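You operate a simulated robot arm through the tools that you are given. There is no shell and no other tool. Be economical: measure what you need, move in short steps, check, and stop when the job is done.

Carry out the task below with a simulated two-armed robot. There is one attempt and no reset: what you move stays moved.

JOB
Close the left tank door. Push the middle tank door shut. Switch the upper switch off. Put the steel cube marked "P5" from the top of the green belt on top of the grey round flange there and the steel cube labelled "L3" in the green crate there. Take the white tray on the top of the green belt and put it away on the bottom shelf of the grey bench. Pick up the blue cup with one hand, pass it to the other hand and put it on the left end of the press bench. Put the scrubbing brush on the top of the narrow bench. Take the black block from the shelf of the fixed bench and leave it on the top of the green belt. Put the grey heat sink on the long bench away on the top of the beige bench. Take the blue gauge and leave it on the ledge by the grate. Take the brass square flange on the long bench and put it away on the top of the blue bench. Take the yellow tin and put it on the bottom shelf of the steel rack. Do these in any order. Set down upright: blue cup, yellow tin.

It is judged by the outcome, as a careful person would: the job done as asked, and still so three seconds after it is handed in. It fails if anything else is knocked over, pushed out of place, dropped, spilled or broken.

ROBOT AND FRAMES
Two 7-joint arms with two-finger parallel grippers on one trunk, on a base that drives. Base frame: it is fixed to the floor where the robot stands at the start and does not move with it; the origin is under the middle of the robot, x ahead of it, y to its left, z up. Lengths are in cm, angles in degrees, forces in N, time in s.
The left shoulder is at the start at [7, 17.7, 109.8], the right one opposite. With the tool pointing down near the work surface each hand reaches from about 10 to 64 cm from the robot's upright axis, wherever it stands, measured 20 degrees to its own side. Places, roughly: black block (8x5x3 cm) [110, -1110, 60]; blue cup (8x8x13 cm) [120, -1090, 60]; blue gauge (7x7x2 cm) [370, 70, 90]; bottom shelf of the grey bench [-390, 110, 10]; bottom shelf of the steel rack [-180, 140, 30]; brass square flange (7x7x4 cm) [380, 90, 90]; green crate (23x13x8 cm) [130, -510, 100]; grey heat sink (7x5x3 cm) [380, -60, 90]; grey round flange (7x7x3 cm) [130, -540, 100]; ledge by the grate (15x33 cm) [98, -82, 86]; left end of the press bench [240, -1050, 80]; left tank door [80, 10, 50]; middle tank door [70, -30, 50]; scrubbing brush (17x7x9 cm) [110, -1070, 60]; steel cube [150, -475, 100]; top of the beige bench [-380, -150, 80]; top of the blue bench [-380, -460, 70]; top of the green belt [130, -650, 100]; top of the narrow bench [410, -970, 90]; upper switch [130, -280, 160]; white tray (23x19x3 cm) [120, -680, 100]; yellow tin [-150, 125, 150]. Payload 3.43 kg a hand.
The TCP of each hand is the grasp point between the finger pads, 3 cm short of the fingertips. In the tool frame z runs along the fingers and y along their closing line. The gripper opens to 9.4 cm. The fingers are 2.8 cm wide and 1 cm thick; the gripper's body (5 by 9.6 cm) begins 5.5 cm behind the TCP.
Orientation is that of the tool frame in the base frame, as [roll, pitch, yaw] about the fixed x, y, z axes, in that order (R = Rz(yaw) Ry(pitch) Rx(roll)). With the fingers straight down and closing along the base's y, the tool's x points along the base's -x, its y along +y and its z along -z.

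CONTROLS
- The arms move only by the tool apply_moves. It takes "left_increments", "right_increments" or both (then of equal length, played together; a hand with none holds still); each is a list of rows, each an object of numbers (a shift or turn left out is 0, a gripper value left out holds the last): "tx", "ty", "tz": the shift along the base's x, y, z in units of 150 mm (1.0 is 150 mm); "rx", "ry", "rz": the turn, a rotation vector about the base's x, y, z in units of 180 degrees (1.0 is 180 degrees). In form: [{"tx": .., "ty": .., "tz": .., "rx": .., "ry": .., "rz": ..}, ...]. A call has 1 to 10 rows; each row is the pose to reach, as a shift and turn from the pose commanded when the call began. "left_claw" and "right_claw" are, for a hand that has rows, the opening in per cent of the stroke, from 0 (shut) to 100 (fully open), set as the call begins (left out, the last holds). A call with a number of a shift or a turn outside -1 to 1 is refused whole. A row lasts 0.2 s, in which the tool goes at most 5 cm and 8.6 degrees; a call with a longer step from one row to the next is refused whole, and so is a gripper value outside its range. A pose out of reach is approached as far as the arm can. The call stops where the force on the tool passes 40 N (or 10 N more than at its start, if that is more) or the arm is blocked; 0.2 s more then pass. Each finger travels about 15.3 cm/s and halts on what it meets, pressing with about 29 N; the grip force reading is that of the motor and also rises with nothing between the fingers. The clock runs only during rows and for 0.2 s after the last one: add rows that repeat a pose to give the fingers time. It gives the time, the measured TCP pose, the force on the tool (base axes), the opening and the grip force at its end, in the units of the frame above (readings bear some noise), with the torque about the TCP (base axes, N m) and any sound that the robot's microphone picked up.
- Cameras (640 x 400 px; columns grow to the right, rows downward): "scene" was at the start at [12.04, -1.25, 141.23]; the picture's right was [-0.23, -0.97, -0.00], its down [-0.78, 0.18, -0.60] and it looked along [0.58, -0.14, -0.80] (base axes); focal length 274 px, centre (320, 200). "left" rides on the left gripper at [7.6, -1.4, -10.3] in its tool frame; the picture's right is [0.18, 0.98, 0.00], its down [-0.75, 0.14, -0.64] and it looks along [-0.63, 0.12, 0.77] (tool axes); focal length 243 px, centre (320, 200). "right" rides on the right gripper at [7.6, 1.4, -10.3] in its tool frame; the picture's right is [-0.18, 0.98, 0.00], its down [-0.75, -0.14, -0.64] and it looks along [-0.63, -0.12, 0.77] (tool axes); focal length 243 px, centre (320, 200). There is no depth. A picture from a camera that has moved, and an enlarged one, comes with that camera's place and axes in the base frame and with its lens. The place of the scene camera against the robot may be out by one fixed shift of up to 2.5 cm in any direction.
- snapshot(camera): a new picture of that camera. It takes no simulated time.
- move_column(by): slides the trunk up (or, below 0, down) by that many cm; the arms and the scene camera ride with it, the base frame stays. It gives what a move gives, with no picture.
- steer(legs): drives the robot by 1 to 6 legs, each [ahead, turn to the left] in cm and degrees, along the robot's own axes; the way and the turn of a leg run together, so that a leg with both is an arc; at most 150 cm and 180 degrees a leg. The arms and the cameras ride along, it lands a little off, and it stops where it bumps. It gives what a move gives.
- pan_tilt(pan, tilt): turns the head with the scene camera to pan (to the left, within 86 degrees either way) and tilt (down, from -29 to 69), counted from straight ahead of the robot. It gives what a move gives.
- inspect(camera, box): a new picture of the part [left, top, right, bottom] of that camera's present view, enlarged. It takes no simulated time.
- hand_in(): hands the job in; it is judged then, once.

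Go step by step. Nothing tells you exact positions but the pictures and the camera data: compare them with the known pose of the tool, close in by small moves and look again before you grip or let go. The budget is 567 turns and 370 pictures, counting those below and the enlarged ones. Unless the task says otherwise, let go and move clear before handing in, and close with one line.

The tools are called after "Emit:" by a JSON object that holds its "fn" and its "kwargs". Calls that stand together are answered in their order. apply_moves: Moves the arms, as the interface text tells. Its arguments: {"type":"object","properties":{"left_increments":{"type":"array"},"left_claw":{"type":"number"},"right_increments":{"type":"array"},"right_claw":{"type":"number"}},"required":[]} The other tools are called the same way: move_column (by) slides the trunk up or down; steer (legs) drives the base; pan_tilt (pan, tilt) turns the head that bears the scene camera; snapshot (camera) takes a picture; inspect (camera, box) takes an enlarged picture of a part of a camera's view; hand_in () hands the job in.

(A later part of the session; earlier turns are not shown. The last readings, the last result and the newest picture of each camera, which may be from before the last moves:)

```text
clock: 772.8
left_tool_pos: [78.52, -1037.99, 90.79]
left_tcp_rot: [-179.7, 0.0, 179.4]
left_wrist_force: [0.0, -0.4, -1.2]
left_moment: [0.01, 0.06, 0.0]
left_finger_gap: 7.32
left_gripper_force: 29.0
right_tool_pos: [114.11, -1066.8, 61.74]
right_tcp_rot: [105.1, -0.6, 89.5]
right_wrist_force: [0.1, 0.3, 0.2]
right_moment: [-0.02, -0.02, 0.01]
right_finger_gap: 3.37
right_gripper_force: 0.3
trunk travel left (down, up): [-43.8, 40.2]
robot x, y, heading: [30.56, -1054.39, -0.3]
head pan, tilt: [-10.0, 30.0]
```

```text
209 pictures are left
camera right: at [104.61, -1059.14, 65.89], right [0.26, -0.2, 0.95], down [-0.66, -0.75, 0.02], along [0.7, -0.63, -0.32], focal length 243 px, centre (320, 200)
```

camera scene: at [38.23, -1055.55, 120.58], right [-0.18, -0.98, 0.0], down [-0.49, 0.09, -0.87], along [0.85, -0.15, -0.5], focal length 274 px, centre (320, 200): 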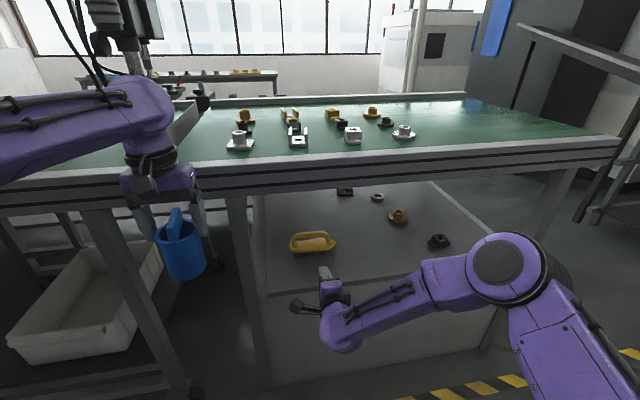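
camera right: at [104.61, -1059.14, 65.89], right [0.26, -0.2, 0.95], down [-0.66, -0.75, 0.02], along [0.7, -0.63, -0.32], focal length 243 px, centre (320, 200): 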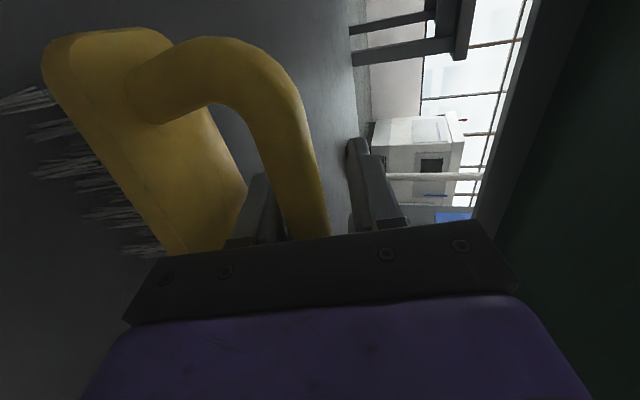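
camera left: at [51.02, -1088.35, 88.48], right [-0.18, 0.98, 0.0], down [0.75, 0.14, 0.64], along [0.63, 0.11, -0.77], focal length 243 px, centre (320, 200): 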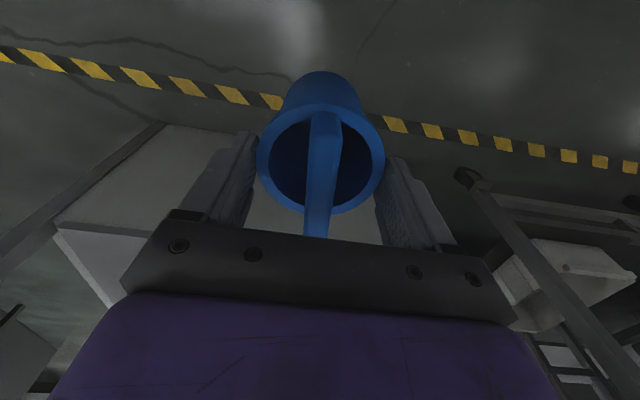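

The lower finger is through the loop, the bar between the pads. I close.

Emit:
{"fn": "apply_moves", "kwargs": {"right_increments": [{"tz": 0}, {"tz": 0}, {"tz": 0}, {"tz": 0}], "right_claw": 0}}

Emit:
{"fn": "snapshot", "kwargs": {"camera": "right"}}

```text
clock: 773.8
left_tool_pos: [78.54, -1038.13, 90.85]
left_tcp_rot: [-179.7, 0.1, 179.5]
left_wrist_force: [-1.0, -0.1, -1.0]
left_moment: [-0.02, 0.03, -0.01]
left_finger_gap: 7.29
left_gripper_force: 29.0
right_tool_pos: [114.17, -1066.86, 61.75]
right_tcp_rot: [105.1, -0.6, 89.5]
right_wrist_force: [-0.5, 0.8, 0.4]
right_moment: [0.0, -0.05, -0.03]
right_finger_gap: 2.16
right_gripper_force: 29.5
trunk travel left (down, up): [-43.8, 40.2]
robot x, y, heading: [30.49, -1054.65, -0.4]
head pan, tilt: [-10.0, 30.0]
```

```text
208 pictures are left
camera right: at [104.56, -1059.15, 65.96], right [0.25, -0.2, 0.95], down [-0.66, -0.75, 0.02], along [0.7, -0.63, -0.32], focal length 243 px, centre (320, 200)
```

right: 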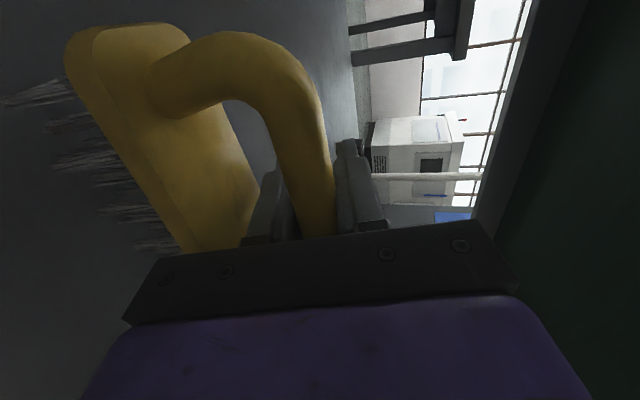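

The brush handle is gripped. I lift and back out.

Emit:
{"fn": "apply_moves", "kwargs": {"right_increments": [{"tz": 0.1}, {"tz": 0.2}, {"tz": 0.3}]}}

Emit:
{"fn": "steer", "kwargs": {"legs": [[-55, 0]]}}

Emit:
{"fn": "snapshot", "kwargs": {"camera": "scene"}}

```text
clock: 774.6
left_tool_pos: [78.53, -1038.18, 90.8]
left_tcp_rot: [-179.7, 0.1, 179.5]
left_wrist_force: [-0.6, 0.8, -0.1]
left_moment: [-0.01, -0.04, -0.02]
left_finger_gap: 7.28
left_gripper_force: 28.6
right_tool_pos: [114.05, -1066.86, 66.33]
right_tcp_rot: [105.1, -0.6, 89.5]
right_wrist_force: [0.1, -0.4, -1.1]
right_moment: [-0.01, -0.03, 0.03]
right_finger_gap: 2.21
right_gripper_force: 28.7
trunk travel left (down, up): [-43.8, 40.2]
robot x, y, heading: [30.3, -1054.39, -0.4]
head pan, tilt: [-10.0, 30.0]
```

```text
clock: 777.8
left_tool_pos: [23.48, -1037.89, 91.01]
left_tcp_rot: [-179.7, 0.1, 179.5]
left_wrist_force: [-1.0, -0.8, -1.1]
left_moment: [0.02, -0.01, -0.01]
left_finger_gap: 7.29
left_gripper_force: 28.9
right_tool_pos: [58.88, -1066.59, 66.4]
right_tcp_rot: [105.0, -0.5, 89.4]
right_wrist_force: [0.2, 0.5, -1.2]
right_moment: [0.01, -0.02, -0.03]
right_finger_gap: 2.21
right_gripper_force: 29.0
trunk travel left (down, up): [-43.8, 40.2]
robot x, y, heading: [-25.06, -1054.15, -0.5]
head pan, tilt: [-10.0, 30.0]
```

```text
207 pictures are left
camera scene: at [-10.96, -1055.28, 120.6], right [-0.18, -0.98, 0.0], down [-0.49, 0.09, -0.87], along [0.85, -0.16, -0.5], focal length 274 px, centre (320, 200)
```

scene: 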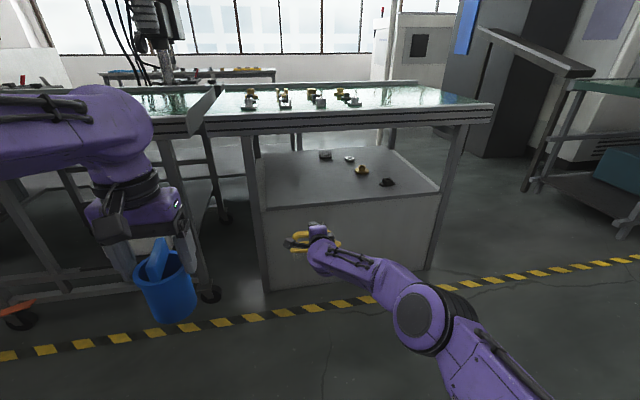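

Both are held. I raise the trunk and drive through the gap past the end of the fixed bench.

Emit:
{"fn": "move_column", "kwargs": {"by": 40}}

Emit:
{"fn": "steer", "kwargs": {"legs": [[0, -89.5], [150, 0], [12, 0], [0, 90], [80, 0]]}}

Emit:
{"fn": "pan_tilt", "kwargs": {"pan": 10, "tilt": 20}}

Emit:
{"fn": "snapshot", "kwargs": {"camera": "scene"}}

```text
clock: 781.6
left_tool_pos: [23.37, -1037.86, 130.91]
left_tcp_rot: [-179.7, 0.2, 179.5]
left_wrist_force: [0.5, -0.1, -1.1]
left_moment: [0.0, 0.0, 0.0]
left_finger_gap: 7.27
left_gripper_force: 28.7
right_tool_pos: [58.91, -1066.64, 106.33]
right_tcp_rot: [105.1, -0.6, 89.4]
right_wrist_force: [-0.1, -0.7, -1.6]
right_moment: [0.01, -0.04, 0.0]
right_finger_gap: 2.19
right_gripper_force: 29.1
trunk travel left (down, up): [-83.8, 0.2]
robot x, y, heading: [-24.74, -1053.79, -0.4]
head pan, tilt: [-10.0, 30.0]
```

```text
clock: 801.4
left_tool_pos: [101.52, -1205.01, 130.9]
left_tcp_rot: [-179.8, 0.1, 177.0]
left_wrist_force: [-0.2, 0.2, -0.6]
left_moment: [-0.01, 0.01, 0.01]
left_finger_gap: 7.29
left_gripper_force: 28.7
right_tool_pos: [135.74, -1235.14, 106.32]
right_tcp_rot: [105.1, -0.6, 86.9]
right_wrist_force: [-0.2, 0.6, -0.5]
right_moment: [-0.03, -0.06, -0.02]
right_finger_gap: 2.18
right_gripper_force: 29.4
trunk travel left (down, up): [-83.8, 0.2]
robot x, y, heading: [52.89, -1218.86, -2.7]
head pan, tilt: [-10.0, 30.0]
```

```text
clock: 802.2
left_tool_pos: [101.57, -1205.0, 130.93]
left_tcp_rot: [-179.7, 0.1, 177.0]
left_wrist_force: [-0.6, -0.6, -0.6]
left_moment: [-0.03, 0.0, -0.04]
left_finger_gap: 7.27
left_gripper_force: 29.0
right_tool_pos: [135.81, -1235.31, 106.43]
right_tcp_rot: [105.1, -0.6, 86.8]
right_wrist_force: [0.8, 0.1, -0.3]
right_moment: [-0.03, -0.03, 0.02]
right_finger_gap: 2.18
right_gripper_force: 29.0
trunk travel left (down, up): [-83.8, 0.2]
robot x, y, heading: [52.79, -1219.36, -2.7]
head pan, tilt: [10.0, 20.0]
```

```text
206 pictures are left
camera scene: at [66.96, -1217.76, 162.19], right [0.12, -0.99, 0.0], down [-0.34, -0.04, -0.94], along [0.93, 0.12, -0.34], focal length 274 px, centre (320, 200)
```

scene: 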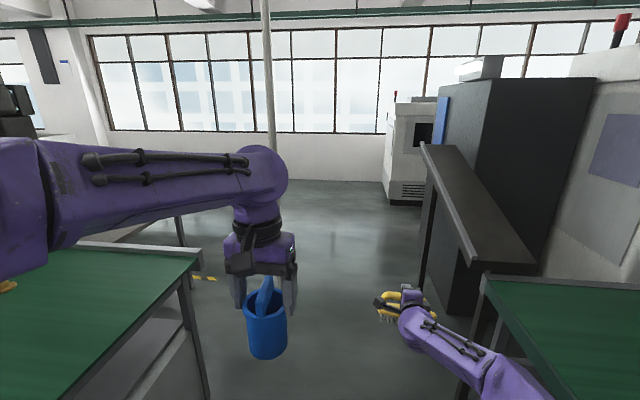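

Emit:
{"fn": "steer", "kwargs": {"legs": [[140, 0], [108, 0]]}}

Emit:
{"fn": "pan_tilt", "kwargs": {"pan": 70, "tilt": 25}}

Emit:
{"fn": "snapshot", "kwargs": {"camera": "scene"}}

```text
clock: 814.3
left_tool_pos: [349.35, -1215.47, 130.84]
left_tcp_rot: [-179.7, 0.1, 177.5]
left_wrist_force: [0.0, -0.4, -0.1]
left_moment: [0.01, 0.02, 0.02]
left_finger_gap: 7.25
left_gripper_force: 28.9
right_tool_pos: [383.94, -1245.32, 106.38]
right_tcp_rot: [105.1, -0.6, 87.4]
right_wrist_force: [0.6, 0.4, -1.3]
right_moment: [0.01, -0.02, 0.0]
right_finger_gap: 2.15
right_gripper_force: 28.9
trunk travel left (down, up): [-83.8, 0.2]
robot x, y, heading: [300.73, -1230.43, -2.2]
head pan, tilt: [10.0, 20.0]
```

```text
clock: 815.6
left_tool_pos: [349.33, -1215.43, 130.85]
left_tcp_rot: [-179.7, 0.1, 177.5]
left_wrist_force: [0.7, -0.2, -0.6]
left_moment: [0.02, 0.0, 0.0]
left_finger_gap: 7.26
left_gripper_force: 28.8
right_tool_pos: [383.94, -1245.39, 106.35]
right_tcp_rot: [105.0, -0.7, 87.5]
right_wrist_force: [-0.2, -0.5, -0.8]
right_moment: [0.01, -0.01, -0.02]
right_finger_gap: 2.17
right_gripper_force: 29.2
trunk travel left (down, up): [-83.8, 0.2]
robot x, y, heading: [300.55, -1230.14, -2.1]
head pan, tilt: [70.0, 25.0]
```

```text
205 pictures are left
camera scene: at [309.13, -1221.3, 161.39], right [0.93, -0.38, 0.0], down [-0.16, -0.39, -0.91], along [0.34, 0.84, -0.42], focal length 274 px, centre (320, 200)
```

scene: 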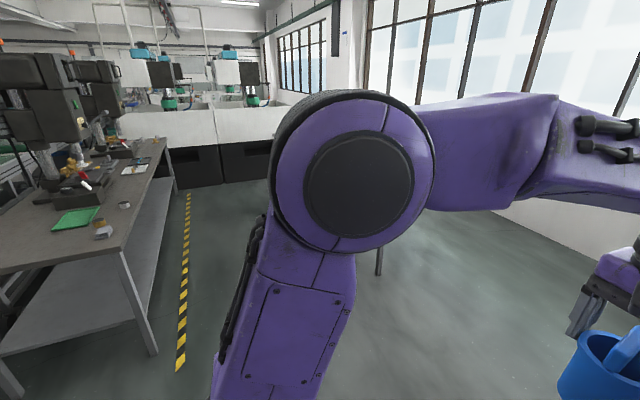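

Emit:
{"fn": "steer", "kwargs": {"legs": [[0, 92]]}}

Emit:
{"fn": "pan_tilt", "kwargs": {"pan": 25, "tilt": 30}}

Emit:
{"fn": "snapshot", "kwargs": {"camera": "scene"}}

Emit:
{"fn": "pan_tilt", "kwargs": {"pan": -20, "tilt": 20}}

Emit:
{"fn": "snapshot", "kwargs": {"camera": "scene"}}

```text
clock: 820.0
left_tool_pos: [283.22, -1182.38, 130.87]
left_tcp_rot: [-179.8, 0.1, -89.0]
left_wrist_force: [-1.0, -0.3, -1.4]
left_moment: [-0.01, 0.02, 0.0]
left_finger_gap: 7.25
left_gripper_force: 29.4
right_tool_pos: [311.05, -1146.21, 106.24]
right_tcp_rot: [105.1, -0.6, -179.0]
right_wrist_force: [0.3, 1.1, -1.3]
right_moment: [0.03, -0.01, 0.0]
right_finger_gap: 2.19
right_gripper_force: 29.2
trunk travel left (down, up): [-83.8, 0.2]
robot x, y, heading: [300.8, -1229.95, 91.0]
head pan, tilt: [70.0, 25.0]
```

```text
clock: 821.1
left_tool_pos: [283.24, -1182.42, 130.79]
left_tcp_rot: [-179.8, 0.1, -89.0]
left_wrist_force: [0.0, 0.2, -0.5]
left_moment: [-0.01, 0.02, 0.02]
left_finger_gap: 7.27
left_gripper_force: 29.3
right_tool_pos: [310.83, -1146.01, 106.3]
right_tcp_rot: [105.2, -0.5, -179.0]
right_wrist_force: [-0.3, -0.3, -0.9]
right_moment: [-0.01, 0.02, 0.0]
right_finger_gap: 2.17
right_gripper_force: 29.1
trunk travel left (down, up): [-83.8, 0.2]
robot x, y, heading: [300.59, -1230.05, 91.0]
head pan, tilt: [25.0, 30.0]
```

```text
204 pictures are left
camera scene: at [296.45, -1216.45, 160.59], right [0.9, 0.44, 0.0], down [0.22, -0.45, -0.87], along [-0.38, 0.78, -0.5], focal length 274 px, centre (320, 200)
```

scene: 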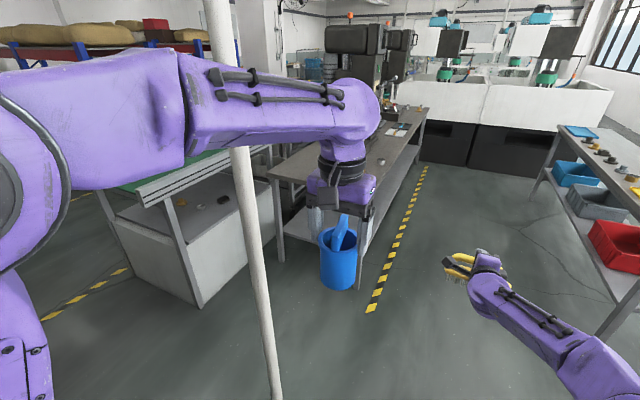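

```text
clock: 822.2
left_tool_pos: [283.21, -1182.39, 130.87]
left_tcp_rot: [-179.7, 0.2, -89.0]
left_wrist_force: [-0.4, -0.1, -0.6]
left_moment: [0.0, -0.03, 0.02]
left_finger_gap: 7.28
left_gripper_force: 29.5
right_tool_pos: [310.9, -1146.03, 106.23]
right_tcp_rot: [105.1, -0.6, -179.0]
right_wrist_force: [-0.4, 0.3, -1.0]
right_moment: [0.02, -0.01, 0.01]
right_finger_gap: 2.21
right_gripper_force: 29.4
trunk travel left (down, up): [-83.8, 0.2]
robot x, y, heading: [300.61, -1230.0, 90.9]
head pan, tilt: [-20.0, 20.0]
```

```text
203 pictures are left
camera scene: at [303.43, -1215.74, 162.19], right [0.95, -0.32, 0.0], down [-0.11, -0.32, -0.94], along [0.3, 0.89, -0.34], focal length 274 px, centre (320, 200)
```

scene: 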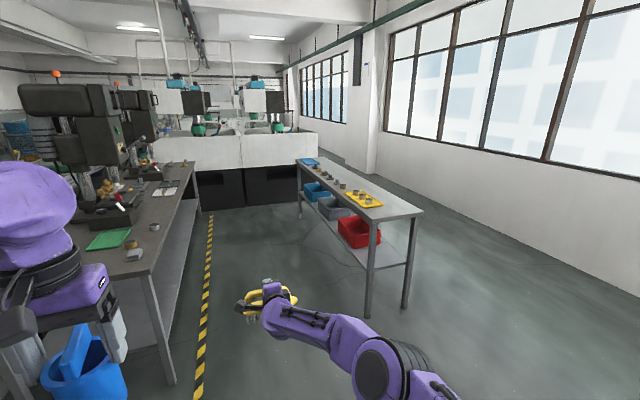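

The narrow bench's near end (x≈387–427, y≈-1075…-1048) is clear. The drill press makes it better to place the brush first: I drive there facing +y.

Emit:
{"fn": "steer", "kwargs": {"legs": [[0, -50.5], [115, 0], [0, 49.6]]}}

Emit:
{"fn": "pan_tilt", "kwargs": {"pan": -10, "tilt": 40}}

Emit:
{"fn": "snapshot", "kwargs": {"camera": "scene"}}

```text
clock: 832.6
left_tool_pos: [371.43, -1106.8, 130.93]
left_tcp_rot: [-179.8, 0.0, -89.8]
left_wrist_force: [-0.8, 0.8, -0.6]
left_moment: [-0.01, -0.01, -0.03]
left_finger_gap: 7.29
left_gripper_force: 28.9
right_tool_pos: [399.75, -1070.98, 106.38]
right_tcp_rot: [105.2, -0.7, -179.9]
right_wrist_force: [-0.8, 0.7, -0.8]
right_moment: [0.01, 0.01, -0.01]
right_finger_gap: 2.21
right_gripper_force: 28.9
trunk travel left (down, up): [-83.8, 0.2]
robot x, y, heading: [388.5, -1154.33, 90.2]
head pan, tilt: [-20.0, 20.0]
```

```text
clock: 833.5
left_tool_pos: [371.35, -1106.74, 130.82]
left_tcp_rot: [-179.8, 0.1, -89.9]
left_wrist_force: [0.6, 0.7, 0.4]
left_moment: [-0.01, -0.02, 0.02]
left_finger_gap: 7.25
left_gripper_force: 29.1
right_tool_pos: [399.65, -1070.92, 106.26]
right_tcp_rot: [105.3, -0.6, -180.0]
right_wrist_force: [0.8, -0.9, -2.3]
right_moment: [0.01, 0.0, 0.02]
right_finger_gap: 2.2
right_gripper_force: 28.5
trunk travel left (down, up): [-83.8, 0.2]
robot x, y, heading: [388.58, -1154.58, 90.3]
head pan, tilt: [-10.0, 40.0]
```

```text
202 pictures are left
camera scene: at [389.34, -1140.77, 159.06], right [0.99, -0.17, 0.0], down [-0.11, -0.63, -0.77], along [0.13, 0.76, -0.64], focal length 274 px, centre (320, 200)
```

scene: 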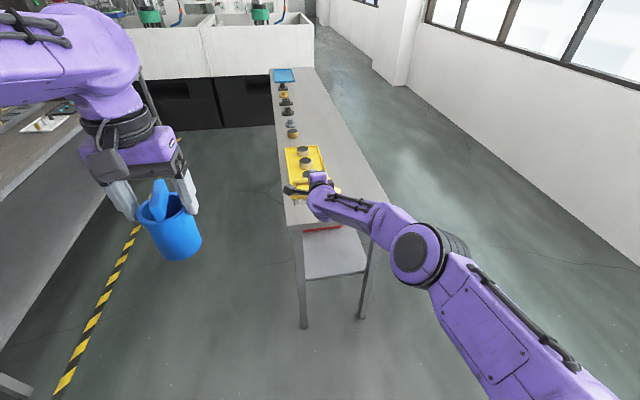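

The near end is clear. I go ahead 9 cm and shift the brush right, then lower.

Emit:
{"fn": "steer", "kwargs": {"legs": [[9, 0]]}}

Emit:
{"fn": "apply_moves", "kwargs": {"right_increments": [{"tx": 0.2}, {"tx": 0.4, "tz": -0.1}, {"tx": 0.6, "tz": -0.25}, {"tx": 0.6, "tz": -0.4}]}}

Emit:
{"fn": "snapshot", "kwargs": {"camera": "right"}}

Emit:
{"fn": "snapshot", "kwargs": {"camera": "scene"}}

```text
clock: 834.6
left_tool_pos: [371.28, -1099.51, 131.63]
left_tcp_rot: [-179.8, 1.0, -89.8]
left_wrist_force: [-0.7, -1.0, 1.4]
left_moment: [0.04, 0.02, -0.01]
left_finger_gap: 7.25
left_gripper_force: 29.1
right_tool_pos: [399.66, -1063.13, 107.49]
right_tcp_rot: [104.3, -0.6, -179.8]
right_wrist_force: [0.1, -0.8, -0.4]
right_moment: [-0.08, -0.03, -0.01]
right_finger_gap: 2.18
right_gripper_force: 29.1
trunk travel left (down, up): [-83.8, 0.2]
robot x, y, heading: [387.87, -1145.95, 90.2]
head pan, tilt: [-10.0, 40.0]
```

```text
clock: 835.6
left_tool_pos: [371.35, -1098.05, 131.04]
left_tcp_rot: [-179.7, 0.1, -89.9]
left_wrist_force: [-1.0, 1.1, -0.5]
left_moment: [-0.02, 0.02, 0.03]
left_finger_gap: 7.25
left_gripper_force: 28.8
right_tool_pos: [408.59, -1061.84, 100.31]
right_tcp_rot: [105.2, -0.6, -179.9]
right_wrist_force: [0.1, 0.4, -1.9]
right_moment: [0.04, 0.02, 0.01]
right_finger_gap: 2.17
right_gripper_force: 29.6
trunk travel left (down, up): [-83.8, 0.2]
robot x, y, heading: [388.28, -1145.66, 90.5]
head pan, tilt: [-10.0, 40.0]
```

```text
201 pictures are left
camera right: at [400.99, -1071.41, 104.47], right [0.19, 0.26, 0.95], down [0.76, -0.65, 0.02], along [0.63, 0.71, -0.32], focal length 243 px, centre (320, 200)
```

right: 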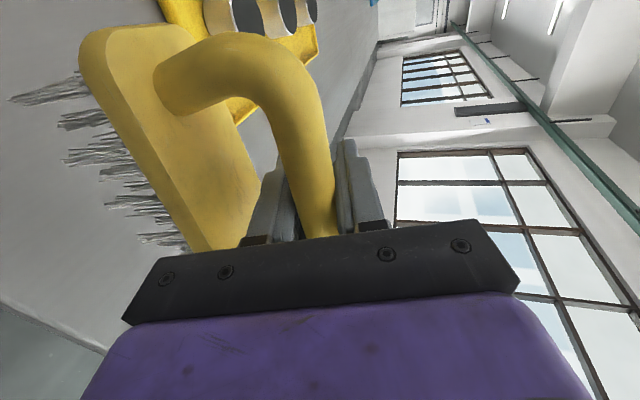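

```text
200 pictures are left
camera scene: at [389.31, -1131.39, 159.01], right [0.99, -0.17, 0.0], down [-0.11, -0.64, -0.76], along [0.13, 0.75, -0.65], focal length 274 px, centre (320, 200)
```

scene: 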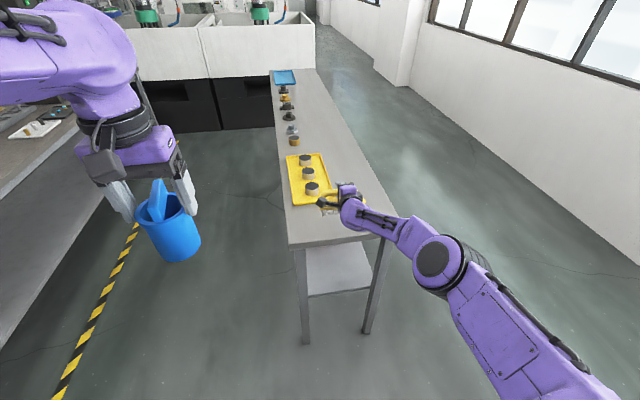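

Emit:
{"fn": "apply_moves", "kwargs": {"right_increments": [{"ty": -0.1}, {"ty": -0.2, "tz": -0.05}, {"ty": -0.2, "tz": -0.12}, {"ty": -0.2, "tz": -0.18}]}}

Emit:
{"fn": "apply_moves", "kwargs": {"right_increments": [{"tz": -0.03}, {"tz": -0.06}, {"tz": -0.09}, {"tz": -0.12}, {"tz": -0.15}, {"tz": -0.18}, {"tz": -0.21}, {"tz": -0.24}]}}

Emit:
{"fn": "snapshot", "kwargs": {"camera": "scene"}}

```text
clock: 836.6
left_tool_pos: [371.32, -1098.29, 131.19]
left_tcp_rot: [-179.7, 0.4, -89.9]
left_wrist_force: [-0.7, 0.4, -1.2]
left_moment: [-0.03, 0.04, 0.0]
left_finger_gap: 7.23
left_gripper_force: 29.2
right_tool_pos: [408.69, -1065.17, 97.86]
right_tcp_rot: [105.0, -0.7, -179.9]
right_wrist_force: [0.1, 0.4, -1.2]
right_moment: [0.05, 0.01, -0.01]
right_finger_gap: 2.2
right_gripper_force: 28.9
trunk travel left (down, up): [-83.8, 0.2]
robot x, y, heading: [387.89, -1145.62, 90.1]
head pan, tilt: [-10.0, 40.0]
```

```text
clock: 838.4
left_tool_pos: [371.44, -1098.28, 131.18]
left_tcp_rot: [-179.8, 0.5, -89.8]
left_wrist_force: [-0.2, 0.4, -1.5]
left_moment: [0.02, -0.02, 0.01]
left_finger_gap: 7.27
left_gripper_force: 28.8
right_tool_pos: [408.65, -1065.11, 94.35]
right_tcp_rot: [104.9, -0.6, -179.9]
right_wrist_force: [0.4, 0.3, -0.4]
right_moment: [0.04, 0.02, -0.01]
right_finger_gap: 2.19
right_gripper_force: 29.5
trunk travel left (down, up): [-83.8, 0.2]
robot x, y, heading: [388.19, -1145.68, 90.1]
head pan, tilt: [-10.0, 40.0]
```

```text
199 pictures are left
camera scene: at [389.34, -1131.82, 159.05], right [0.99, -0.17, 0.0], down [-0.11, -0.63, -0.77], along [0.13, 0.75, -0.64], focal length 274 px, centre (320, 200)
```

scene: 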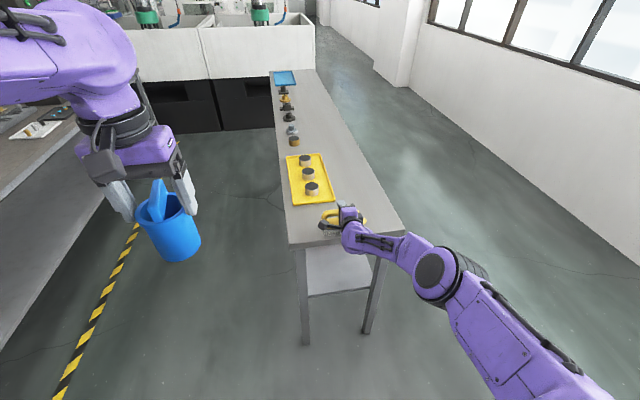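

Emit:
{"fn": "apply_moves", "kwargs": {"right_increments": [{"tz": -0.03}, {"tz": -0.06}, {"tz": -0.09}, {"tz": -0.12}, {"tz": -0.15}, {"tz": -0.18}, {"tz": -0.21}, {"tz": -0.24}, {"tz": -0.27}, {"tz": -0.3}]}}

Emit:
{"fn": "snapshot", "kwargs": {"camera": "right"}}

```text
clock: 839.8
left_tool_pos: [371.31, -1098.65, 131.26]
left_tcp_rot: [-179.7, 0.5, -89.8]
left_wrist_force: [0.0, 0.4, -1.2]
left_moment: [-0.02, 0.01, 0.02]
left_finger_gap: 7.23
left_gripper_force: 29.2
right_tool_pos: [408.8, -1064.66, 93.2]
right_tcp_rot: [103.4, -0.6, 179.8]
right_wrist_force: [-2.6, -6.6, 28.4]
right_moment: [-0.48, -0.26, -0.18]
right_finger_gap: 2.18
right_gripper_force: 29.5
trunk travel left (down, up): [-83.8, 0.2]
robot x, y, heading: [387.85, -1145.64, 90.4]
head pan, tilt: [-10.0, 40.0]
stopped in row 7 (right hand): the force on the tool passed its limit at 43 N (the readings are from after the stop); the commanded pose is now the measured one
```

```text
198 pictures are left
camera right: at [401.09, -1074.38, 97.07], right [0.2, 0.23, 0.95], down [0.75, -0.66, 0.0], along [0.63, 0.72, -0.3], focal length 243 px, centre (320, 200)
```

right: 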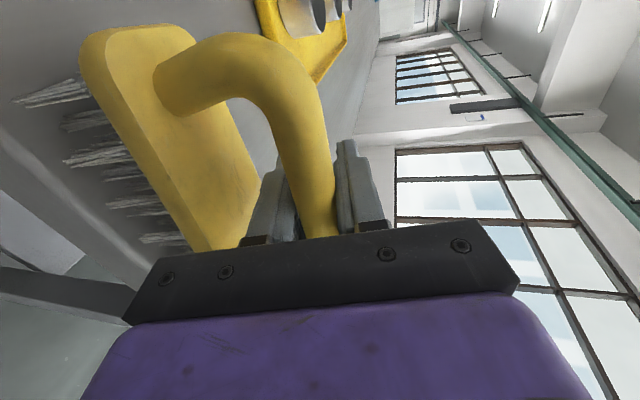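

The bristles touch the bench. I ease up slightly, open part-way, and withdraw along the entry line.

Emit:
{"fn": "apply_moves", "kwargs": {"right_increments": [{"tz": 0.03, "rx": 0.008}, {"tz": 0.03, "rx": 0.008}]}}

Emit:
{"fn": "apply_moves", "kwargs": {"right_increments": [{"tz": 0}, {"tz": 0}, {"tz": 0}], "right_claw": 36}}

Emit:
{"fn": "snapshot", "kwargs": {"camera": "right"}}

```text
clock: 840.4
left_tool_pos: [371.36, -1098.64, 131.29]
left_tcp_rot: [-179.7, 0.5, -90.0]
left_wrist_force: [-0.3, 0.1, -1.0]
left_moment: [-0.01, -0.04, 0.01]
left_finger_gap: 7.25
left_gripper_force: 28.8
right_tool_pos: [408.77, -1065.04, 93.2]
right_tcp_rot: [102.4, -0.6, 179.8]
right_wrist_force: [1.2, -2.5, 16.1]
right_moment: [-0.05, -0.12, 0.05]
right_finger_gap: 2.18
right_gripper_force: 28.8
trunk travel left (down, up): [-83.8, 0.2]
robot x, y, heading: [388.19, -1145.73, 90.2]
head pan, tilt: [-10.0, 40.0]
```

```text
clock: 841.2
left_tool_pos: [371.4, -1098.33, 131.12]
left_tcp_rot: [-179.8, 0.5, -89.9]
left_wrist_force: [-0.1, 0.1, -1.1]
left_moment: [0.03, -0.01, -0.02]
left_finger_gap: 7.26
left_gripper_force: 29.0
right_tool_pos: [408.72, -1064.74, 92.77]
right_tcp_rot: [102.7, -0.8, 179.8]
right_wrist_force: [0.2, -0.5, 0.1]
right_moment: [0.02, 0.02, 0.03]
right_finger_gap: 3.38
right_gripper_force: 0.0
trunk travel left (down, up): [-83.8, 0.2]
robot x, y, heading: [388.32, -1145.58, 90.4]
head pan, tilt: [-10.0, 40.0]
```

```text
197 pictures are left
camera right: at [401.11, -1074.52, 96.53], right [0.2, 0.22, 0.96], down [0.75, -0.66, 0.0], along [0.63, 0.72, -0.29], focal length 243 px, centre (320, 200)
```

right: 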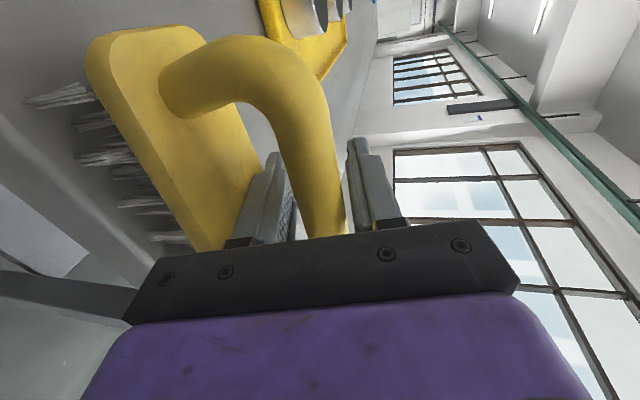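

Emit:
{"fn": "apply_moves", "kwargs": {"right_increments": [{"ty": -0.1}, {"ty": -0.2}, {"ty": -0.35}, {"ty": -0.5}]}}

Emit:
{"fn": "snapshot", "kwargs": {"camera": "scene"}}

```text
clock: 842.2
left_tool_pos: [371.46, -1098.54, 131.24]
left_tcp_rot: [-179.8, 0.5, -90.0]
left_wrist_force: [0.7, -0.4, -0.5]
left_moment: [0.0, 0.0, 0.06]
left_finger_gap: 7.25
left_gripper_force: 29.1
right_tool_pos: [408.82, -1072.44, 92.86]
right_tcp_rot: [102.4, -0.6, 179.9]
right_wrist_force: [0.2, -1.3, 3.0]
right_moment: [0.05, -0.01, 0.04]
right_finger_gap: 3.2
right_gripper_force: 0.1
trunk travel left (down, up): [-83.8, 0.2]
robot x, y, heading: [388.43, -1145.78, 90.5]
head pan, tilt: [-10.0, 40.0]
```

```text
196 pictures are left
camera scene: at [389.34, -1132.07, 159.08], right [0.99, -0.17, 0.0], down [-0.11, -0.63, -0.77], along [0.13, 0.76, -0.64], focal length 274 px, centre (320, 200)
```

scene: 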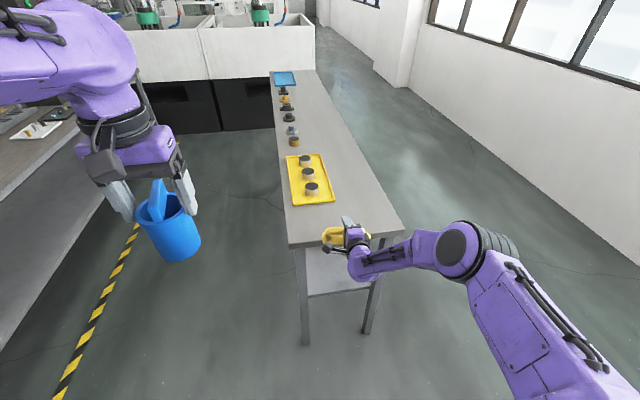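

The brush seems to have been dragged along. I look closely before moving further.

Emit:
{"fn": "snapshot", "kwargs": {"camera": "right"}}

Emit:
{"fn": "inspect", "kwargs": {"camera": "scene", "box": [270, 190, 430, 290]}}

```text
195 pictures are left
camera right: at [401.07, -1082.15, 96.65], right [0.2, 0.21, 0.96], down [0.75, -0.66, -0.01], along [0.63, 0.72, -0.29], focal length 243 px, centre (320, 200)
```

right: 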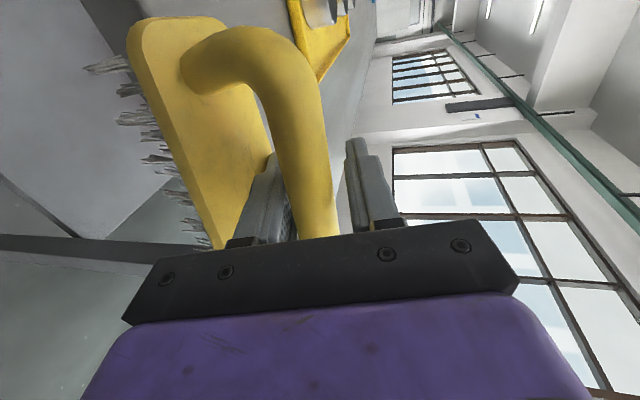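

```text
4.00 times, centred on (350, 240) of scene
camera zoom: at [389.34, -1132.07, 159.08], right [0.99, -0.17, 0.0], down [-0.11, -0.63, -0.77], along [0.13, 0.76, -0.64], focal length 1097 px, centre (200, 40)
```

zoom: 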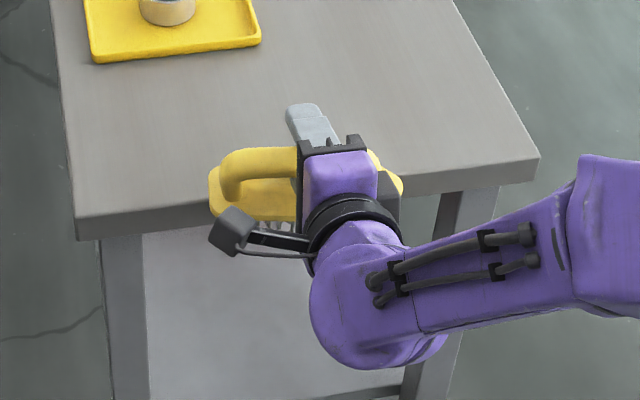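

Emit:
{"fn": "apply_moves", "kwargs": {"right_increments": [{"tz": 0}, {"tz": 0}, {"tz": 0}, {"tz": 0}], "right_claw": 0}}

Emit:
{"fn": "apply_moves", "kwargs": {"right_increments": [{"tz": 0.1}, {"tz": 0.2}, {"tz": 0.27, "rx": 0.006}, {"tz": 0.27, "ty": 0.2, "rx": 0.014}, {"tz": 0.27, "ty": 0.4, "rx": 0.014}, {"tz": 0.27, "ty": 0.55, "rx": 0.014}]}}

Emit:
{"fn": "snapshot", "kwargs": {"camera": "right"}}

Emit:
{"fn": "inspect", "kwargs": {"camera": "scene", "box": [270, 150, 430, 250]}}

```text
clock: 843.2
left_tool_pos: [371.41, -1098.45, 131.26]
left_tcp_rot: [-179.9, 0.5, -90.0]
left_wrist_force: [-1.3, -0.7, -0.2]
left_moment: [-0.02, -0.04, 0.02]
left_finger_gap: 7.26
left_gripper_force: 28.7
right_tool_pos: [408.65, -1072.41, 92.95]
right_tcp_rot: [102.6, -0.7, 179.9]
right_wrist_force: [0.7, 2.1, 6.7]
right_moment: [0.33, 0.55, -0.11]
right_finger_gap: 2.4
right_gripper_force: 28.7
trunk travel left (down, up): [-83.8, 0.2]
robot x, y, heading: [388.12, -1145.99, 90.1]
head pan, tilt: [-10.0, 40.0]
```

```text
clock: 844.6
left_tool_pos: [371.24, -1098.3, 131.25]
left_tcp_rot: [-179.7, 0.4, -90.0]
left_wrist_force: [0.5, -0.6, -0.5]
left_moment: [-0.03, -0.02, 0.01]
left_finger_gap: 7.24
left_gripper_force: 29.0
right_tool_pos: [408.75, -1063.93, 96.9]
right_tcp_rot: [100.1, -0.7, 179.9]
right_wrist_force: [-0.3, -0.2, -1.2]
right_moment: [0.0, -0.02, -0.02]
right_finger_gap: 2.2
right_gripper_force: 29.1
trunk travel left (down, up): [-83.8, 0.2]
robot x, y, heading: [387.98, -1146.03, 90.3]
head pan, tilt: [-10.0, 40.0]
```

```text
193 pictures are left
camera right: at [401.05, -1073.89, 100.19], right [0.2, 0.17, 0.97], down [0.75, -0.66, -0.03], along [0.63, 0.73, -0.26], focal length 243 px, centre (320, 200)
```

right: 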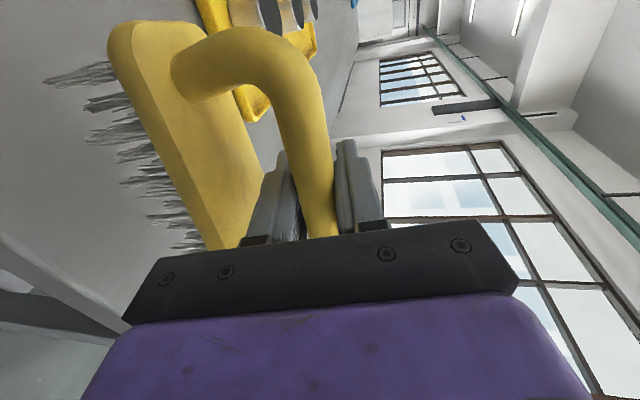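

```text
4.00 times, centred on (350, 200) of scene
camera zoom: at [389.3, -1131.83, 159.06], right [0.99, -0.17, 0.0], down [-0.11, -0.63, -0.77], along [0.13, 0.75, -0.64], focal length 1097 px, centre (200, 200)
```

zoom: 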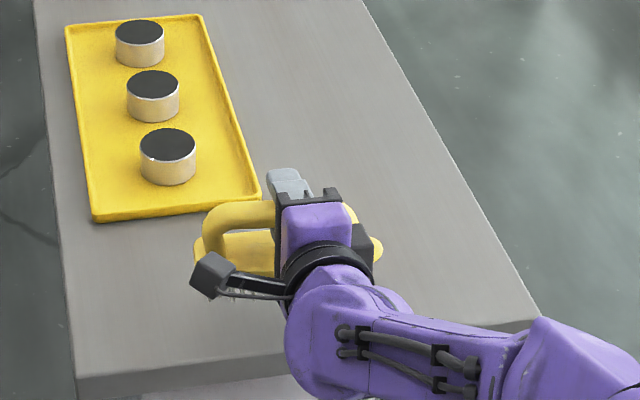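

I restore the tilt, shift clear of the yellow tray, and set the brush down again.

Emit:
{"fn": "apply_moves", "kwargs": {"right_increments": [{"rx": -0.014, "ty": -0.08, "tx": 0.15}, {"rx": -0.014, "ty": -0.1, "tx": 0.2, "tz": -0.1}, {"rx": -0.014, "ty": -0.1, "tx": 0.2, "tz": -0.2}]}}

Emit:
{"fn": "apply_moves", "kwargs": {"right_increments": [{"tz": -0.015}, {"tz": -0.03}, {"tz": -0.045}]}}

Emit:
{"fn": "snapshot", "kwargs": {"camera": "right"}}

```text
clock: 845.4
left_tool_pos: [371.33, -1098.23, 131.14]
left_tcp_rot: [-179.7, 0.4, -89.9]
left_wrist_force: [0.6, -0.5, -0.4]
left_moment: [0.03, 0.01, -0.04]
left_finger_gap: 7.25
left_gripper_force: 28.9
right_tool_pos: [411.8, -1065.47, 93.7]
right_tcp_rot: [102.7, -0.5, 179.8]
right_wrist_force: [-0.3, 0.2, -1.9]
right_moment: [-0.01, -0.01, -0.01]
right_finger_gap: 2.18
right_gripper_force: 29.2
trunk travel left (down, up): [-83.8, 0.2]
robot x, y, heading: [388.06, -1146.01, 90.2]
head pan, tilt: [-10.0, 40.0]
```

```text
clock: 846.2
left_tool_pos: [371.4, -1098.41, 131.24]
left_tcp_rot: [-179.7, 0.5, -90.0]
left_wrist_force: [0.4, 0.7, -0.8]
left_moment: [-0.02, 0.03, -0.02]
left_finger_gap: 7.24
left_gripper_force: 29.0
right_tool_pos: [411.68, -1065.63, 93.42]
right_tcp_rot: [102.5, -0.6, 179.9]
right_wrist_force: [0.1, 0.8, 5.6]
right_moment: [0.15, 0.18, -0.04]
right_finger_gap: 2.2
right_gripper_force: 29.3
trunk travel left (down, up): [-83.8, 0.2]
robot x, y, heading: [388.04, -1145.27, 90.4]
head pan, tilt: [-10.0, 40.0]
```

```text
191 pictures are left
camera right: at [404.14, -1075.31, 97.12], right [0.2, 0.21, 0.96], down [0.75, -0.66, -0.01], along [0.63, 0.72, -0.29], focal length 243 px, centre (320, 200)
```

right: 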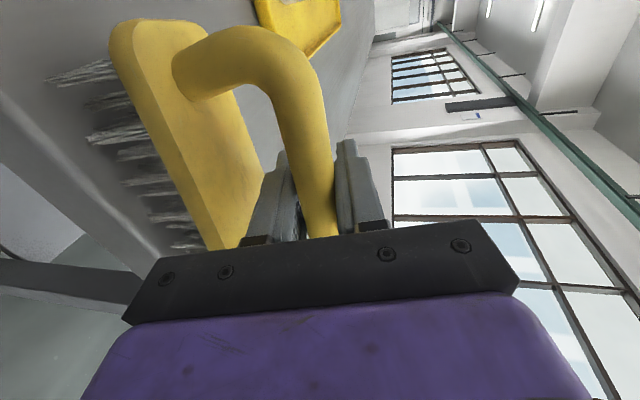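

Emit:
{"fn": "apply_moves", "kwargs": {"right_increments": [{"tz": 0}, {"tz": 0}, {"tz": 0}], "right_claw": 31}}

Emit:
{"fn": "apply_moves", "kwargs": {"right_increments": [{"tz": 0.015}, {"tz": 0.03}]}}

Emit:
{"fn": "snapshot", "kwargs": {"camera": "right"}}

```text
clock: 847.0
left_tool_pos: [371.4, -1098.4, 131.09]
left_tcp_rot: [-179.8, 0.4, -90.0]
left_wrist_force: [0.1, 0.7, -0.2]
left_moment: [-0.01, -0.02, 0.0]
left_finger_gap: 7.24
left_gripper_force: 28.9
right_tool_pos: [411.89, -1065.63, 93.24]
right_tcp_rot: [102.8, -0.6, 179.9]
right_wrist_force: [0.5, 0.5, 0.2]
right_moment: [-0.01, 0.02, -0.01]
right_finger_gap: 2.9
right_gripper_force: 0.1
trunk travel left (down, up): [-83.8, 0.2]
robot x, y, heading: [388.18, -1145.34, 90.2]
head pan, tilt: [-10.0, 40.0]
```

```text
clock: 847.6
left_tool_pos: [371.41, -1098.31, 131.15]
left_tcp_rot: [-179.8, 0.4, -90.0]
left_wrist_force: [0.1, -0.2, -0.5]
left_moment: [-0.02, -0.01, 0.01]
left_finger_gap: 7.23
left_gripper_force: 28.8
right_tool_pos: [411.68, -1065.56, 93.71]
right_tcp_rot: [102.6, -0.7, 179.8]
right_wrist_force: [-0.1, 1.6, -0.7]
right_moment: [0.03, 0.01, -0.03]
right_finger_gap: 2.97
right_gripper_force: 0.6
trunk travel left (down, up): [-83.8, 0.2]
robot x, y, heading: [388.38, -1145.81, 90.3]
head pan, tilt: [-10.0, 40.0]
```

```text
190 pictures are left
camera right: at [404.11, -1075.28, 97.36], right [0.2, 0.22, 0.96], down [0.75, -0.66, -0.01], along [0.63, 0.72, -0.29], focal length 243 px, centre (320, 200)
```

right: 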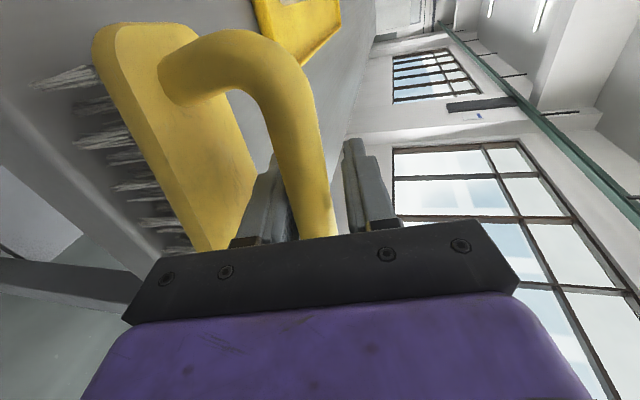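

Emit:
{"fn": "apply_moves", "kwargs": {"right_increments": [{"tz": -0.012}, {"tz": -0.012, "ty": -0.04}, {"tz": -0.012, "ty": -0.08}, {"tz": -0.012, "ty": -0.12}]}}

Emit:
{"fn": "snapshot", "kwargs": {"camera": "right"}}

```text
clock: 848.6
left_tool_pos: [371.45, -1098.31, 131.32]
left_tcp_rot: [-179.8, 0.4, -89.9]
left_wrist_force: [0.7, 0.2, -0.5]
left_moment: [0.02, 0.02, -0.02]
left_finger_gap: 7.23
left_gripper_force: 28.7
right_tool_pos: [411.75, -1067.48, 93.47]
right_tcp_rot: [102.7, -0.5, 179.8]
right_wrist_force: [-0.7, -0.3, -0.2]
right_moment: [-0.02, 0.03, -0.01]
right_finger_gap: 2.91
right_gripper_force: 0.0
trunk travel left (down, up): [-83.8, 0.2]
robot x, y, heading: [388.09, -1145.78, 90.5]
head pan, tilt: [-10.0, 40.0]
```

```text
189 pictures are left
camera right: at [404.09, -1077.11, 97.24], right [0.2, 0.21, 0.96], down [0.75, -0.66, -0.01], along [0.63, 0.72, -0.29], focal length 243 px, centre (320, 200)
```

right: 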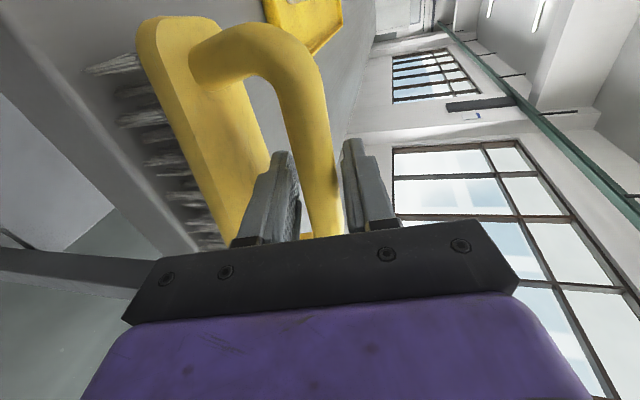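

It's sliding off now: the brush stays put. I go on withdrawing slowly.

Emit:
{"fn": "apply_moves", "kwargs": {"right_increments": [{"ty": -0.06}, {"ty": -0.12}, {"ty": -0.18}, {"ty": -0.25}]}}

Emit:
{"fn": "snapshot", "kwargs": {"camera": "right"}}

```text
clock: 849.6
left_tool_pos: [371.37, -1098.37, 131.13]
left_tcp_rot: [-179.7, 0.5, -90.0]
left_wrist_force: [0.1, -0.2, -0.7]
left_moment: [-0.01, 0.01, -0.04]
left_finger_gap: 7.24
left_gripper_force: 29.0
right_tool_pos: [411.79, -1071.22, 93.48]
right_tcp_rot: [102.6, -0.6, -180.0]
right_wrist_force: [-0.8, 0.4, 1.6]
right_moment: [0.04, 0.0, -0.02]
right_finger_gap: 3.0
right_gripper_force: 0.8
trunk travel left (down, up): [-83.8, 0.2]
robot x, y, heading: [388.16, -1145.97, 90.6]
head pan, tilt: [-10.0, 40.0]
```

```text
188 pictures are left
camera right: at [404.06, -1080.9, 97.27], right [0.19, 0.21, 0.96], down [0.75, -0.66, -0.01], along [0.63, 0.72, -0.29], focal length 243 px, centre (320, 200)
```

right: 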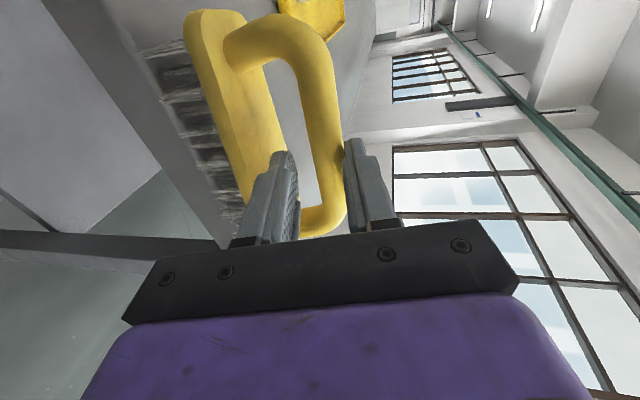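

Emit:
{"fn": "apply_moves", "kwargs": {"right_increments": [{"tz": 0.01}, {"tz": 0.01}], "right_claw": 37}}

Emit:
{"fn": "apply_moves", "kwargs": {"right_increments": [{"ty": -0.06}, {"ty": -0.12}, {"ty": -0.18}]}}

Emit:
{"fn": "snapshot", "kwargs": {"camera": "right"}}

Emit:
{"fn": "inspect", "kwargs": {"camera": "scene", "box": [270, 170, 430, 270]}}

```text
clock: 850.2
left_tool_pos: [371.46, -1098.42, 131.25]
left_tcp_rot: [-179.8, 0.3, -90.0]
left_wrist_force: [-0.6, -0.2, -0.5]
left_moment: [-0.02, -0.03, -0.02]
left_finger_gap: 7.26
left_gripper_force: 29.5
right_tool_pos: [411.73, -1071.17, 93.68]
right_tcp_rot: [102.7, -0.6, 180.0]
right_wrist_force: [0.1, 0.6, 0.6]
right_moment: [0.0, 0.02, -0.01]
right_finger_gap: 3.48
right_gripper_force: 0.1
trunk travel left (down, up): [-83.8, 0.2]
robot x, y, heading: [388.24, -1145.86, 90.3]
head pan, tilt: [-10.0, 40.0]
```

```text
clock: 851.0
left_tool_pos: [371.34, -1098.38, 131.15]
left_tcp_rot: [-179.8, 0.3, -90.0]
left_wrist_force: [-0.3, -0.1, -0.6]
left_moment: [0.0, -0.01, -0.01]
left_finger_gap: 7.25
left_gripper_force: 29.0
right_tool_pos: [411.76, -1073.89, 93.68]
right_tcp_rot: [102.8, -0.6, -180.0]
right_wrist_force: [-0.4, 0.2, -0.2]
right_moment: [-0.01, 0.0, 0.0]
right_finger_gap: 3.5
right_gripper_force: 0.1
trunk travel left (down, up): [-83.8, 0.2]
robot x, y, heading: [388.37, -1145.75, 90.3]
head pan, tilt: [-10.0, 40.0]
```

```text
187 pictures are left
camera right: at [404.12, -1083.59, 97.35], right [0.2, 0.22, 0.96], down [0.75, -0.66, -0.01], along [0.63, 0.72, -0.29], focal length 243 px, centre (320, 200)
```

right: 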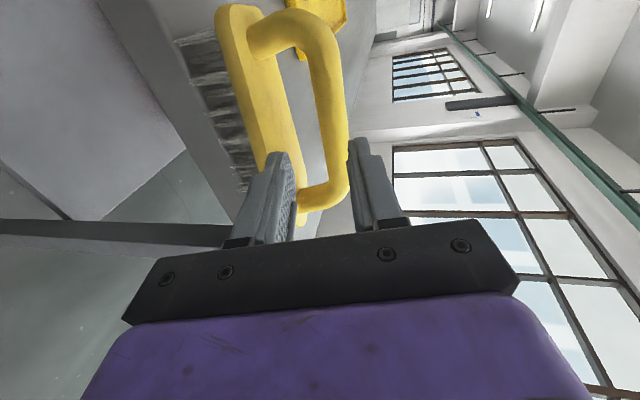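

```text
4.00 times, centred on (350, 220) of scene
camera zoom: at [389.34, -1131.89, 159.06], right [0.99, -0.17, 0.0], down [-0.11, -0.63, -0.77], along [0.13, 0.75, -0.64], focal length 1097 px, centre (200, 120)
```

zoom: 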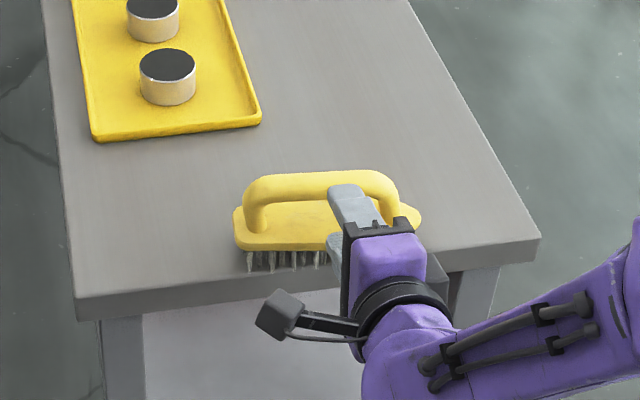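

Emit:
{"fn": "apply_moves", "kwargs": {"right_increments": [{"ty": -0.06}, {"ty": -0.12}, {"ty": -0.18}, {"ty": -0.3}, {"ty": -0.45}]}}

Emit:
{"fn": "snapshot", "kwargs": {"camera": "right"}}

Emit:
{"fn": "inspect", "kwargs": {"camera": "scene", "box": [270, 170, 430, 270]}}

```text
clock: 852.2
left_tool_pos: [371.38, -1098.49, 131.11]
left_tcp_rot: [-179.8, 0.6, -90.0]
left_wrist_force: [-0.2, 0.3, -1.1]
left_moment: [0.0, 0.01, -0.01]
left_finger_gap: 7.23
left_gripper_force: 29.3
right_tool_pos: [411.84, -1080.65, 93.78]
right_tcp_rot: [102.7, -0.7, 179.9]
right_wrist_force: [-0.6, 0.1, 0.7]
right_moment: [0.0, 0.0, -0.03]
right_finger_gap: 3.46
right_gripper_force: 0.1
trunk travel left (down, up): [-83.8, 0.2]
robot x, y, heading: [388.23, -1145.64, 90.2]
head pan, tilt: [-10.0, 40.0]
```

```text
185 pictures are left
camera right: at [404.19, -1090.32, 97.52], right [0.2, 0.21, 0.96], down [0.75, -0.66, -0.01], along [0.63, 0.72, -0.29], focal length 243 px, centre (320, 200)
```

right: 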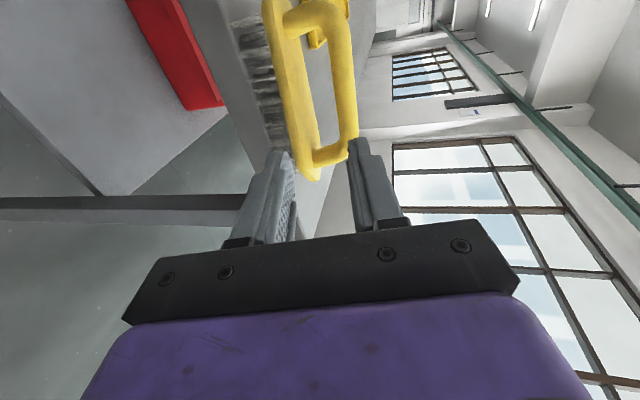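

```text
4.00 times, centred on (350, 220) of scene
camera zoom: at [389.35, -1131.97, 159.07], right [0.99, -0.17, 0.0], down [-0.11, -0.63, -0.77], along [0.13, 0.76, -0.64], focal length 1097 px, centre (200, 120)
```

zoom: 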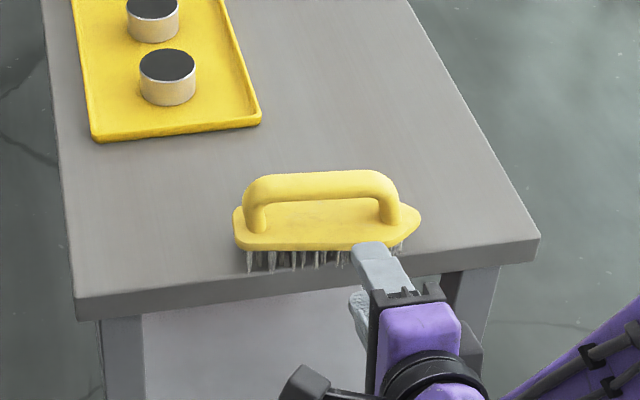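

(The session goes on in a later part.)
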